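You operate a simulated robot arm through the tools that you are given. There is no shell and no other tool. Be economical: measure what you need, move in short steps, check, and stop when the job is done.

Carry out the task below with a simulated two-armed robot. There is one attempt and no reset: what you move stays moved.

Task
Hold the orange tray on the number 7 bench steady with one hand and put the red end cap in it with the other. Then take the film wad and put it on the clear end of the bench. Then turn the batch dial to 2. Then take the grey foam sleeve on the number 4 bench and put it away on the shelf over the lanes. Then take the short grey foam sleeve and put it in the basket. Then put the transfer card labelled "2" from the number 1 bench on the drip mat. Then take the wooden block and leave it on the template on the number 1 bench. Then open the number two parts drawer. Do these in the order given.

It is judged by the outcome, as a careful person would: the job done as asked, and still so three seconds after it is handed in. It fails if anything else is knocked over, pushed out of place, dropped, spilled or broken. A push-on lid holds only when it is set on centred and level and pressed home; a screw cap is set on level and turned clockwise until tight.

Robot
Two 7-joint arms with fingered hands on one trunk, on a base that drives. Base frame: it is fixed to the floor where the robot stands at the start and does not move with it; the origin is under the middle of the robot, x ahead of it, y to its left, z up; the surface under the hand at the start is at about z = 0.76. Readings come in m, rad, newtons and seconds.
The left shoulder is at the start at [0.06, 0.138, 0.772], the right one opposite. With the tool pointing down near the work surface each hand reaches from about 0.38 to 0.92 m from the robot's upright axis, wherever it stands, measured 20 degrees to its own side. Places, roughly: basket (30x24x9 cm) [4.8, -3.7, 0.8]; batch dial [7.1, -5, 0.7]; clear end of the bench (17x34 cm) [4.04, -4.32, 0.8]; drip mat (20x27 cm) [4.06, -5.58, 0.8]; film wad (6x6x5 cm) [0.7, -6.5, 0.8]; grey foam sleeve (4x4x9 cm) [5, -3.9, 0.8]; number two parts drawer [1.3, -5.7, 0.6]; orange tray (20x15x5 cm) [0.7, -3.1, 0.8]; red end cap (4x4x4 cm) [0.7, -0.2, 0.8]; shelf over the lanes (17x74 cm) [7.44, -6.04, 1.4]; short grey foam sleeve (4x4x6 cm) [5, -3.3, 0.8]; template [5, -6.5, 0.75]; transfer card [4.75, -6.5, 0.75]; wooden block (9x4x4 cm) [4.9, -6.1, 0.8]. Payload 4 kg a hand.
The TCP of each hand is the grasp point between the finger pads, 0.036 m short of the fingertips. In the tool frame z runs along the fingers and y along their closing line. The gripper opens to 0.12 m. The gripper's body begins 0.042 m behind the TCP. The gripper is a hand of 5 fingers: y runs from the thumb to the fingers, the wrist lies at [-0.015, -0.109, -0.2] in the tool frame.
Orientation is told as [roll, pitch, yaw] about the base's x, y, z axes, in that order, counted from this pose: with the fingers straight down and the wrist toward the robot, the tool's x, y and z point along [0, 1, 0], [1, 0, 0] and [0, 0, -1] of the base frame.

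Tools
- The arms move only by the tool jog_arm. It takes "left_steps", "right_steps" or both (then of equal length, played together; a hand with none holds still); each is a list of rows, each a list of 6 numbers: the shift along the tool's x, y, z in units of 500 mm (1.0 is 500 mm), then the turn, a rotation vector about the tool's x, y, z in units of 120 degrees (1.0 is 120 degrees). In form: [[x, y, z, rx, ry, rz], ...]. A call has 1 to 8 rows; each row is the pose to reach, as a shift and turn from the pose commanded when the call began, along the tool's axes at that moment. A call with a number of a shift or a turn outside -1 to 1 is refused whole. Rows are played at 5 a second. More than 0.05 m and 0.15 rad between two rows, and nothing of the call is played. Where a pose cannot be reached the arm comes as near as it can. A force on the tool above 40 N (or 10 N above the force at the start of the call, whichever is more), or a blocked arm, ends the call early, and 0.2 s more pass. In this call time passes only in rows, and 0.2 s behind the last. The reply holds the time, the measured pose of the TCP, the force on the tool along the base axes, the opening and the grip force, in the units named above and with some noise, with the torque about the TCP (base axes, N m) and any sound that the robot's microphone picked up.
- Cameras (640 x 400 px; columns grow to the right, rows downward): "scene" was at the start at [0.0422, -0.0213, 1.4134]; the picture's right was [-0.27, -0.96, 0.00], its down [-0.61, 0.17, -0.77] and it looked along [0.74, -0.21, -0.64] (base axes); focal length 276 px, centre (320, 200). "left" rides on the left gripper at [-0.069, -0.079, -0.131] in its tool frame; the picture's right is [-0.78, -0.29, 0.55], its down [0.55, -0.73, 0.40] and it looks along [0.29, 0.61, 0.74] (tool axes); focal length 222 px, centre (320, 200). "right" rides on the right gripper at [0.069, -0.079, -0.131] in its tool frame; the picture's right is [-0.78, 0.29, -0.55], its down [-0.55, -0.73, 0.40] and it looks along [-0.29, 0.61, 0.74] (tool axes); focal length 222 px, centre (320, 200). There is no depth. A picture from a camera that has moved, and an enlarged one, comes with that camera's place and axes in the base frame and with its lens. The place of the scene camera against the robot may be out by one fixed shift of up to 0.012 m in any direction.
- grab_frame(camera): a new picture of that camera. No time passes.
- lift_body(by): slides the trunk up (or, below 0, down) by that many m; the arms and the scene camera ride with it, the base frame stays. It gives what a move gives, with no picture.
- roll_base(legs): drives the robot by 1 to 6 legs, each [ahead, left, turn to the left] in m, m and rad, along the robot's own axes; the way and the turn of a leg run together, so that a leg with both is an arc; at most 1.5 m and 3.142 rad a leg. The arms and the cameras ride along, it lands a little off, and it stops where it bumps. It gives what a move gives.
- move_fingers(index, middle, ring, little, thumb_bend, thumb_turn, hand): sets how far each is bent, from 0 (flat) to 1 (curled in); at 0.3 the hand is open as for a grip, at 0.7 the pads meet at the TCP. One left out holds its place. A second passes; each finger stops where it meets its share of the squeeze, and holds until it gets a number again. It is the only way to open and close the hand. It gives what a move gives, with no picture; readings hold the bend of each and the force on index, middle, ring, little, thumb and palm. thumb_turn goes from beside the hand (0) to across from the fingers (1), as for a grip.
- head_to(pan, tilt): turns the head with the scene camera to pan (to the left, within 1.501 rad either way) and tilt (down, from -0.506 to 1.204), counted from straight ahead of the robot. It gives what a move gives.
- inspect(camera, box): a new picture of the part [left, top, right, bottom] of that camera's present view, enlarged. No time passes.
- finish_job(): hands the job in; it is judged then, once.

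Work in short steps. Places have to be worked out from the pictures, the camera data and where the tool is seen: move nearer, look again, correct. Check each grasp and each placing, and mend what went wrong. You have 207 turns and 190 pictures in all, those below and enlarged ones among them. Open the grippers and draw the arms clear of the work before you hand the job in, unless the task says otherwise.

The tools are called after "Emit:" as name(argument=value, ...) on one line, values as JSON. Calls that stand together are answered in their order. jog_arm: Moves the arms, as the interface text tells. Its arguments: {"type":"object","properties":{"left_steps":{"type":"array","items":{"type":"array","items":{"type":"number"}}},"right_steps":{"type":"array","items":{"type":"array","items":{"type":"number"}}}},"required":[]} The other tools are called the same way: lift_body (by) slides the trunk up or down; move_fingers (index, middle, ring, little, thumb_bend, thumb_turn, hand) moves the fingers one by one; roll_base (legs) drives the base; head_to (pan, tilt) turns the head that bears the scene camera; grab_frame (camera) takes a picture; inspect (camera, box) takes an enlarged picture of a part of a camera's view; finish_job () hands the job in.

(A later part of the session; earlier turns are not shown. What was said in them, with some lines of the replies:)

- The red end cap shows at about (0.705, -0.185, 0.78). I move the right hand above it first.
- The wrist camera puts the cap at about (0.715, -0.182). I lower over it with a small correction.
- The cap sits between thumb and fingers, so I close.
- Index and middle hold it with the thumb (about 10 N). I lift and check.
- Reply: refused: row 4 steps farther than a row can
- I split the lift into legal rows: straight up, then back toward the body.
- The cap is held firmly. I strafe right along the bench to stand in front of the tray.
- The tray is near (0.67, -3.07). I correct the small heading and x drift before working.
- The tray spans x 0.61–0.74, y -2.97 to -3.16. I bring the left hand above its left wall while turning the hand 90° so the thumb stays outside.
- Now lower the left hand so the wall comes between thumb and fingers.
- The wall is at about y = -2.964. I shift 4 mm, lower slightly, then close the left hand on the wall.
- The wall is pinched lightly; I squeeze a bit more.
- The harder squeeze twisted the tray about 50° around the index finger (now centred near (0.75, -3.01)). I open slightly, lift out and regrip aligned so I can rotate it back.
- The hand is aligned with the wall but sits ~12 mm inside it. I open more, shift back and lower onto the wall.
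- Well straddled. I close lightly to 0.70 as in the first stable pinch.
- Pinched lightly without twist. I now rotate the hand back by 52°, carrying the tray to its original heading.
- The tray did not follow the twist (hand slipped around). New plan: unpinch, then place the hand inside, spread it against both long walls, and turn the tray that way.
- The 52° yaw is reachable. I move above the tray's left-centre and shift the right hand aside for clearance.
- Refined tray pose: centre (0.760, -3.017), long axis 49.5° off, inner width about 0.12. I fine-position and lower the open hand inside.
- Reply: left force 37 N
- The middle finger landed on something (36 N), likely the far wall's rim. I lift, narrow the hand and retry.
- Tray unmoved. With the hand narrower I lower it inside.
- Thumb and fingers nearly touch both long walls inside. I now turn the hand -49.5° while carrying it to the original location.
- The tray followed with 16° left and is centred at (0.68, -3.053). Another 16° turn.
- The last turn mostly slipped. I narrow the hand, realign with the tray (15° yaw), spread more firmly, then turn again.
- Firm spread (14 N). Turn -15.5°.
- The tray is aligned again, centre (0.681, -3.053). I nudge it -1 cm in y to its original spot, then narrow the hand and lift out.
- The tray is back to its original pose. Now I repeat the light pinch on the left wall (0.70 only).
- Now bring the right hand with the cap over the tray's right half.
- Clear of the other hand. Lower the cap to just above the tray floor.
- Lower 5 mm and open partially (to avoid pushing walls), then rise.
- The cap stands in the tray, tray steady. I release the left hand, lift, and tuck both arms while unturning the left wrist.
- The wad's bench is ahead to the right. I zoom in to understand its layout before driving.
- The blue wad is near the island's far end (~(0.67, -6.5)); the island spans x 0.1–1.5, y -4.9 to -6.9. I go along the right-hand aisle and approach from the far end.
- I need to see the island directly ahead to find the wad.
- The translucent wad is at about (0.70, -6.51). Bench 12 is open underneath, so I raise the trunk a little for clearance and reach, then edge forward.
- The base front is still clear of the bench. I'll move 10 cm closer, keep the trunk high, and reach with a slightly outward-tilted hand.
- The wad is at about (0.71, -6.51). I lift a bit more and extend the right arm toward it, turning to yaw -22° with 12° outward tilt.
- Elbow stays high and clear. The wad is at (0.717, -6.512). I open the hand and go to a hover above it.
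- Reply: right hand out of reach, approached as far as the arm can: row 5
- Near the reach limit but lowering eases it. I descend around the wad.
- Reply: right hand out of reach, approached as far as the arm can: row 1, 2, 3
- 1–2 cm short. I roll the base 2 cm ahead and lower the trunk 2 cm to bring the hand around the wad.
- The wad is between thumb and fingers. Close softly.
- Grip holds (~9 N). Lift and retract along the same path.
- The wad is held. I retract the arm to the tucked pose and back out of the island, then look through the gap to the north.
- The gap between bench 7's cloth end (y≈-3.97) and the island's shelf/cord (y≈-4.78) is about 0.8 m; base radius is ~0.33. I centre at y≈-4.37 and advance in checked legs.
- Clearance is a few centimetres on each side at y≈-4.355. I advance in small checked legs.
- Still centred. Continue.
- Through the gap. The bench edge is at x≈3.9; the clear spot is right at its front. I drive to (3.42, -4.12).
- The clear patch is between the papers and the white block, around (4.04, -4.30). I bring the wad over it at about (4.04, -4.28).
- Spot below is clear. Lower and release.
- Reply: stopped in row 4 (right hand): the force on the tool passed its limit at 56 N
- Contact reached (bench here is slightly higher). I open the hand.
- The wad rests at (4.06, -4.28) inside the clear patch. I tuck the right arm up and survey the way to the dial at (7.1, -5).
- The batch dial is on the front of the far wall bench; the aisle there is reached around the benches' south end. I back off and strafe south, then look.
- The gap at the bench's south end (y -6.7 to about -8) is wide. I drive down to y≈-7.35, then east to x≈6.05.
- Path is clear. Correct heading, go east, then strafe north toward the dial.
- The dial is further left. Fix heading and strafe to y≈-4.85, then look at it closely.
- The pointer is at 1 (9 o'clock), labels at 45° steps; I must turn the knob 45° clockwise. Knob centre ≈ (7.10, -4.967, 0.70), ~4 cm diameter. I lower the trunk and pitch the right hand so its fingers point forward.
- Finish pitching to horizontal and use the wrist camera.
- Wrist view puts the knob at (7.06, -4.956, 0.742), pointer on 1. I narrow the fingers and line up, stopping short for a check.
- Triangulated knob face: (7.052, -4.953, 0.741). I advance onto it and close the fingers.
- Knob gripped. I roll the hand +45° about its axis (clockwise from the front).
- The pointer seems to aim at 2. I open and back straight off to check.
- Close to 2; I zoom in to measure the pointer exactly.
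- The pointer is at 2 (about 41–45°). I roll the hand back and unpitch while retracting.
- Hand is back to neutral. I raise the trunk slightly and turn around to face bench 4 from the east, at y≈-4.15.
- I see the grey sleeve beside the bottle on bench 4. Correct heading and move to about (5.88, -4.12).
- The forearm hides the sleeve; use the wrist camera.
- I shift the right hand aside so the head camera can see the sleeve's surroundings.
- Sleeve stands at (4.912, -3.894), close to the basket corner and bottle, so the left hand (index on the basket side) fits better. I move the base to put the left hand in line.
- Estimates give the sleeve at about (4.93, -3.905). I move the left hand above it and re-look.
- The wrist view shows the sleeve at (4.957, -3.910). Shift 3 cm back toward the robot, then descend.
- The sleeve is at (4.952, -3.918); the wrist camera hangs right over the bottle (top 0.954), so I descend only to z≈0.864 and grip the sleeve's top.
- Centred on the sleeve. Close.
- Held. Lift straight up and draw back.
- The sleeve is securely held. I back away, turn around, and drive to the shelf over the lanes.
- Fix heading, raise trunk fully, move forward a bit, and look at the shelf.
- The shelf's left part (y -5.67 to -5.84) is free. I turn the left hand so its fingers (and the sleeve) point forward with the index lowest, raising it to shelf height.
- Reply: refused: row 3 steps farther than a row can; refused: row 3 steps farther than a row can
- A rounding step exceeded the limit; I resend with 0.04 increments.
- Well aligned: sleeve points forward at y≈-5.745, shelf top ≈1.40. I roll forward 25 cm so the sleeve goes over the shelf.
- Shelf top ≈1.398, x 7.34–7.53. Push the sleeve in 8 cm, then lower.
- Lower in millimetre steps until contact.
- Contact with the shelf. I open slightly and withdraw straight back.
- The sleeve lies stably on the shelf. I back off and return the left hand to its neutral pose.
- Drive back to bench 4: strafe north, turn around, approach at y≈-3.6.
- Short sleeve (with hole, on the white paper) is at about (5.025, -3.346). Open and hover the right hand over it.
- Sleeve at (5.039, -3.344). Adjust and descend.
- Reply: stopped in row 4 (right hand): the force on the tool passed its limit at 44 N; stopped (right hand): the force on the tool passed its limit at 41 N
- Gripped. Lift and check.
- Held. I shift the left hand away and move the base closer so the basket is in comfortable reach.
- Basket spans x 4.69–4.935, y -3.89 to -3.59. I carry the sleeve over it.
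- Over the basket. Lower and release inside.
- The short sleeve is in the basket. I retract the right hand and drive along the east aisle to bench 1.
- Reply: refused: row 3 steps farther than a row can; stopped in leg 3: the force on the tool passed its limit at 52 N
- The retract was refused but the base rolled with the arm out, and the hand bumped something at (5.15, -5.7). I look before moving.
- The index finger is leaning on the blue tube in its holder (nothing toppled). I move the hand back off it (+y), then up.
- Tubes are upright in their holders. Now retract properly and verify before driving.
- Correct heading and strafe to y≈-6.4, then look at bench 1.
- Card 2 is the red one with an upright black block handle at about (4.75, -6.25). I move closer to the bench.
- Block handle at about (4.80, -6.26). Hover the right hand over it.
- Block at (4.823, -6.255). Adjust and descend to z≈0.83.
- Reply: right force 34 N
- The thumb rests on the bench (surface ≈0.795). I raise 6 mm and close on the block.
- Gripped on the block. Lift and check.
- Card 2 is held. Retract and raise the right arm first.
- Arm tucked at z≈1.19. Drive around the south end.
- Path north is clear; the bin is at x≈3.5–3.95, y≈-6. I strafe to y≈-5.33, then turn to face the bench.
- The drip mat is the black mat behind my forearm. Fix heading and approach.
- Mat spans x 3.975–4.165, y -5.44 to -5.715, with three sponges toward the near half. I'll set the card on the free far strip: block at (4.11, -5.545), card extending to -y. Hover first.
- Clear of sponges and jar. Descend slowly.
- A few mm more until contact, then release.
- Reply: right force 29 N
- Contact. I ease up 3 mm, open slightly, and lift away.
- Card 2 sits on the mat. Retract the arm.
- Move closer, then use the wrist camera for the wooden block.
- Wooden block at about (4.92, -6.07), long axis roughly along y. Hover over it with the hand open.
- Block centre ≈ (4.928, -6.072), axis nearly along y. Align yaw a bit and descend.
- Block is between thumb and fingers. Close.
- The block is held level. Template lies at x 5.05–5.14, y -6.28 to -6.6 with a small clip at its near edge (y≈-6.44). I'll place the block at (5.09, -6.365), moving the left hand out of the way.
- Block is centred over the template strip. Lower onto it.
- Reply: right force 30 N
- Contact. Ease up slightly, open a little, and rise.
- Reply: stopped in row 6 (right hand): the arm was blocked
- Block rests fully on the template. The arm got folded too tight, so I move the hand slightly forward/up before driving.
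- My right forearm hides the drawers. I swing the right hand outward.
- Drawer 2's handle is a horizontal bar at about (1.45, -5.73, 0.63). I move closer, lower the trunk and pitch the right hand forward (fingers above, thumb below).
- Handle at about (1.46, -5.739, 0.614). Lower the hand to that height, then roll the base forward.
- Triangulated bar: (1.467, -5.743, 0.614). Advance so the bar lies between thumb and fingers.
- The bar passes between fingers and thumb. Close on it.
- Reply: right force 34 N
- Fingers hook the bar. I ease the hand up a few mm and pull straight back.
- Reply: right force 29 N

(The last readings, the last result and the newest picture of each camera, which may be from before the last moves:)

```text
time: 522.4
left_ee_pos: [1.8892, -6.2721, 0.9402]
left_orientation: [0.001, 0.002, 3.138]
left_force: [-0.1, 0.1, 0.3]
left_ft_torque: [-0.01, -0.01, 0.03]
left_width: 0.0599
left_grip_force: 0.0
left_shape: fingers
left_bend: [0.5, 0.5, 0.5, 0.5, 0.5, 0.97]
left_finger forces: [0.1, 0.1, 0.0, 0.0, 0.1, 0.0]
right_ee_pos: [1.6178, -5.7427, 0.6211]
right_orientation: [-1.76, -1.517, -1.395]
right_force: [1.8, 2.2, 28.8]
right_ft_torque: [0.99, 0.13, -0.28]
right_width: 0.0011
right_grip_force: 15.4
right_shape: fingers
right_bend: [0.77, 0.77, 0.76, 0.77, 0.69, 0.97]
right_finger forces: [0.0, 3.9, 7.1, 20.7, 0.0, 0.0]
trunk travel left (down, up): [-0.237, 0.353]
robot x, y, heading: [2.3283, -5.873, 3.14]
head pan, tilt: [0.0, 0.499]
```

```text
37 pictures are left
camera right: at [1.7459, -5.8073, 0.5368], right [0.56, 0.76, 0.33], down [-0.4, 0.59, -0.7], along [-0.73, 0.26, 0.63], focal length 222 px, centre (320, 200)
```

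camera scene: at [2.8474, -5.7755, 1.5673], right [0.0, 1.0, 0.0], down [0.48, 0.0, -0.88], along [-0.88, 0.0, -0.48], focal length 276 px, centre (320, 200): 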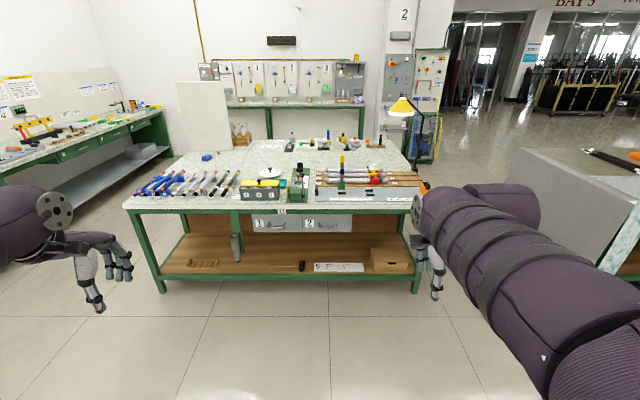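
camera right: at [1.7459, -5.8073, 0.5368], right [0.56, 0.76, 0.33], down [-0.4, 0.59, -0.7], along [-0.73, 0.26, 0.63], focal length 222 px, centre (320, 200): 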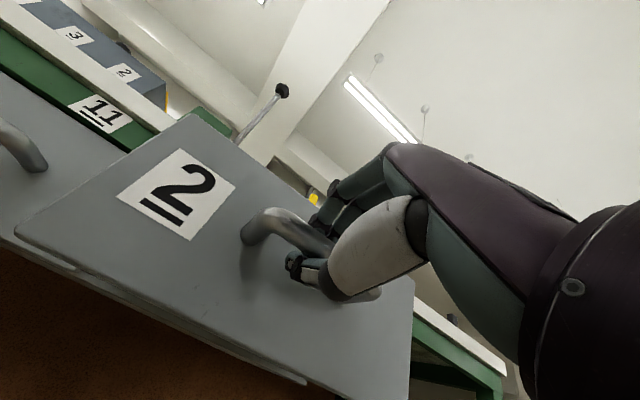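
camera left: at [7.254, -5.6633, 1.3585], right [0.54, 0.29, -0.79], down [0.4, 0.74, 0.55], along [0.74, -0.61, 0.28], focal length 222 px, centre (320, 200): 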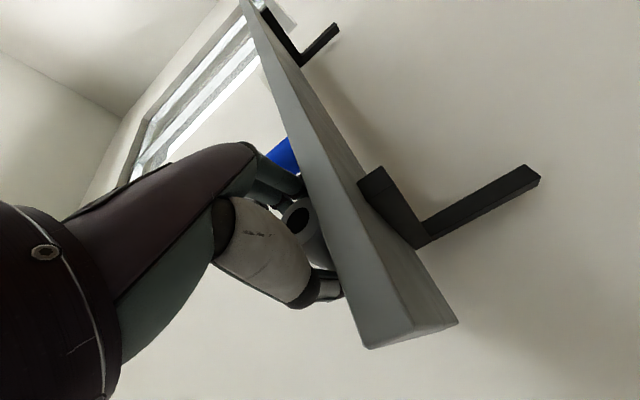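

The drawer follows—about 14 cm open. I pull another 10 cm with the base.

Emit:
roll_base(legs=[[-0.1, 0, 0]])

Emit:
grab_frame(camera="right")

```text
time: 523.6
left_ee_pos: [1.9756, -6.2723, 0.941]
left_orientation: [0.001, 0.003, -3.14]
left_force: [0.6, -0.2, 0.2]
left_ft_torque: [0.0, 0.01, -0.01]
left_width: 0.0597
left_grip_force: 0.0
left_shape: fingers
left_bend: [0.5, 0.5, 0.5, 0.5, 0.5, 0.97]
left_finger forces: [0.1, 0.0, 0.0, 0.0, 0.0, 0.0]
right_ee_pos: [1.6989, -5.7427, 0.6246]
right_orientation: [-1.849, -1.515, -1.302]
right_force: [-10.8, 1.3, 9.8]
right_ft_torque: [0.65, 0.1, 0.18]
right_width: 0.0015
right_grip_force: 17.3
right_shape: fingers
right_bend: [0.77, 0.76, 0.76, 0.77, 0.69, 0.97]
right_finger forces: [0.0, 6.6, 8.7, 14.7, 4.5, 0.0]
trunk travel left (down, up): [-0.237, 0.353]
robot x, y, heading: [2.4103, -5.8763, 3.141]
head pan, tilt: [0.0, 0.499]
stopped in leg 1: the force on the tool passed its limit at 58 N (the readings are from after the stop); the commanded pose is now the measured one
```

```text
36 pictures are left
camera right: at [1.8271, -5.8072, 0.5393], right [0.56, 0.76, 0.32], down [-0.4, 0.59, -0.7], along [-0.72, 0.26, 0.64], focal length 222 px, centre (320, 200)
```

right: 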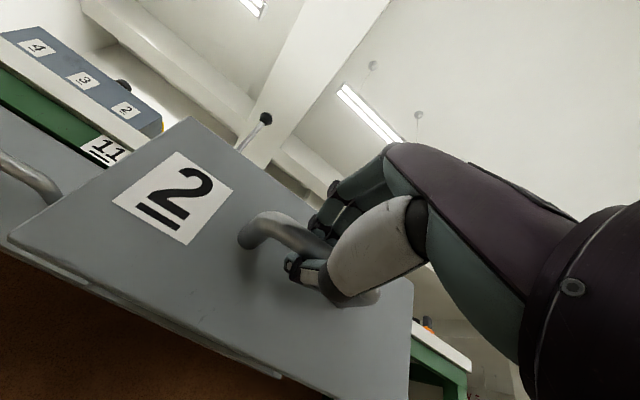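

Hit the end stop at ~22 cm: fully open. Release and withdraw straight back.

Emit:
move_fingers(hand="right", index=0.48, middle=0.48, ring=0.48, little=0.48, thumb_bend=0.5)

Emit:
grab_frame(camera="right")

```text
time: 524.6
left_ee_pos: [1.9767, -6.2728, 0.9408]
left_orientation: [-0.001, 0.001, -3.14]
left_force: [1.0, -0.5, -0.1]
left_ft_torque: [-0.01, 0.0, 0.01]
left_width: 0.0596
left_grip_force: 0.0
left_shape: fingers
left_bend: [0.5, 0.5, 0.5, 0.5, 0.5, 0.97]
left_finger forces: [0.0, 0.1, 0.0, 0.0, 0.0, 0.0]
right_ee_pos: [1.6998, -5.7433, 0.6208]
right_orientation: [-1.744, -1.516, -1.405]
right_force: [-0.7, 0.6, -0.4]
right_ft_torque: [0.01, -0.01, 0.02]
right_width: 0.0626
right_grip_force: 0.0
right_shape: fingers
right_bend: [0.48, 0.48, 0.48, 0.48, 0.5, 0.97]
right_finger forces: [0.0, 0.0, 0.0, 0.0, 0.0, 0.0]
trunk travel left (down, up): [-0.237, 0.353]
robot x, y, heading: [2.4161, -5.8795, 3.141]
head pan, tilt: [0.0, 0.499]
```

```text
35 pictures are left
camera right: at [1.8288, -5.8075, 0.5376], right [0.56, 0.76, 0.33], down [-0.4, 0.59, -0.7], along [-0.73, 0.26, 0.63], focal length 222 px, centre (320, 200)
```

right: 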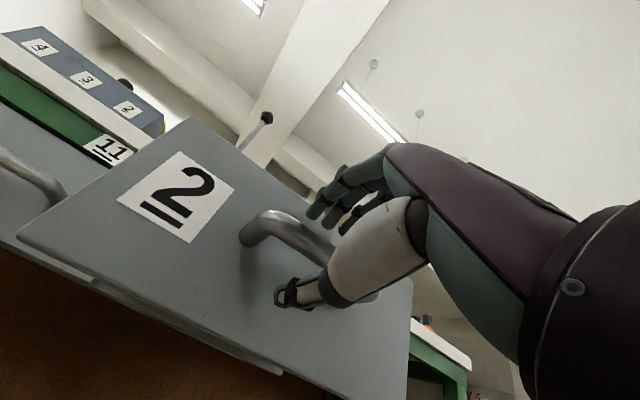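

Hand is free of the bar. Back the base straight away and check the drawer with the head camera.

Emit:
roll_base(legs=[[-0.45, 0, 0]])

Emit:
grab_frame(camera="scene")

```text
time: 527.3
left_ee_pos: [2.4321, -6.2728, 0.9396]
left_orientation: [0.0, 0.0, -3.134]
left_force: [1.3, 0.0, 0.3]
left_ft_torque: [0.0, -0.02, 0.0]
left_width: 0.0593
left_grip_force: 0.1
left_shape: fingers
left_bend: [0.5, 0.5, 0.5, 0.5, 0.5, 0.97]
left_finger forces: [0.0, 0.1, 0.0, 0.0, 0.0, 0.0]
right_ee_pos: [2.1539, -5.7465, 0.6207]
right_orientation: [-1.744, -1.517, -1.4]
right_force: [0.5, -0.2, 0.0]
right_ft_torque: [-0.01, 0.0, 0.0]
right_width: 0.0623
right_grip_force: 0.2
right_shape: fingers
right_bend: [0.48, 0.48, 0.48, 0.48, 0.5, 0.97]
right_finger forces: [0.0, 0.1, 0.0, 0.0, 0.1, 0.0]
trunk travel left (down, up): [-0.237, 0.353]
robot x, y, heading: [2.8739, -5.8762, -3.136]
head pan, tilt: [0.0, 0.499]
```

```text
34 pictures are left
camera scene: at [2.7974, -5.8741, 1.3173], right [-0.01, 1.0, 0.0], down [0.48, 0.0, -0.88], along [-0.88, -0.01, -0.48], focal length 276 px, centre (320, 200)
```

scene: 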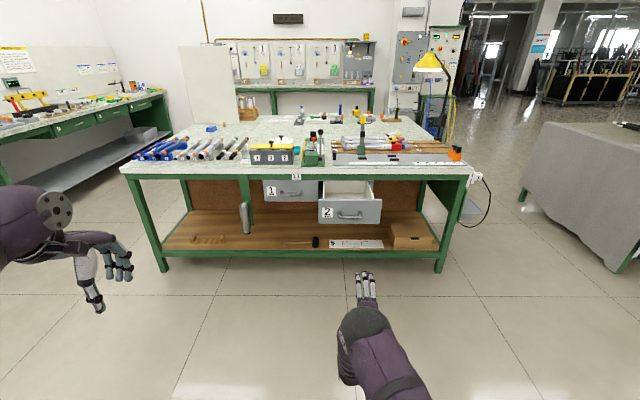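

Drawer 2 stands open, drawer 1 is closed, and both hands are open and clear of the work, so I hand in.

Emit:
finish_job()

```text
The job is handed in.
```

I did all eight steps in the order you gave and handed the job in, with two mishaps along the way.

- **Tray:** my first grip on the orange tray's wall twisted it about 50°. I turned it back to where it was, then held it lightly while the red cap went in.
- **Tube rack:** while driving along bench 1 with the right arm still out, the hand bumped a blue tube standing in its wooden rack at more than 50 N. The tubes are upright, but I had no earlier picture to check whether the rack itself shifted.
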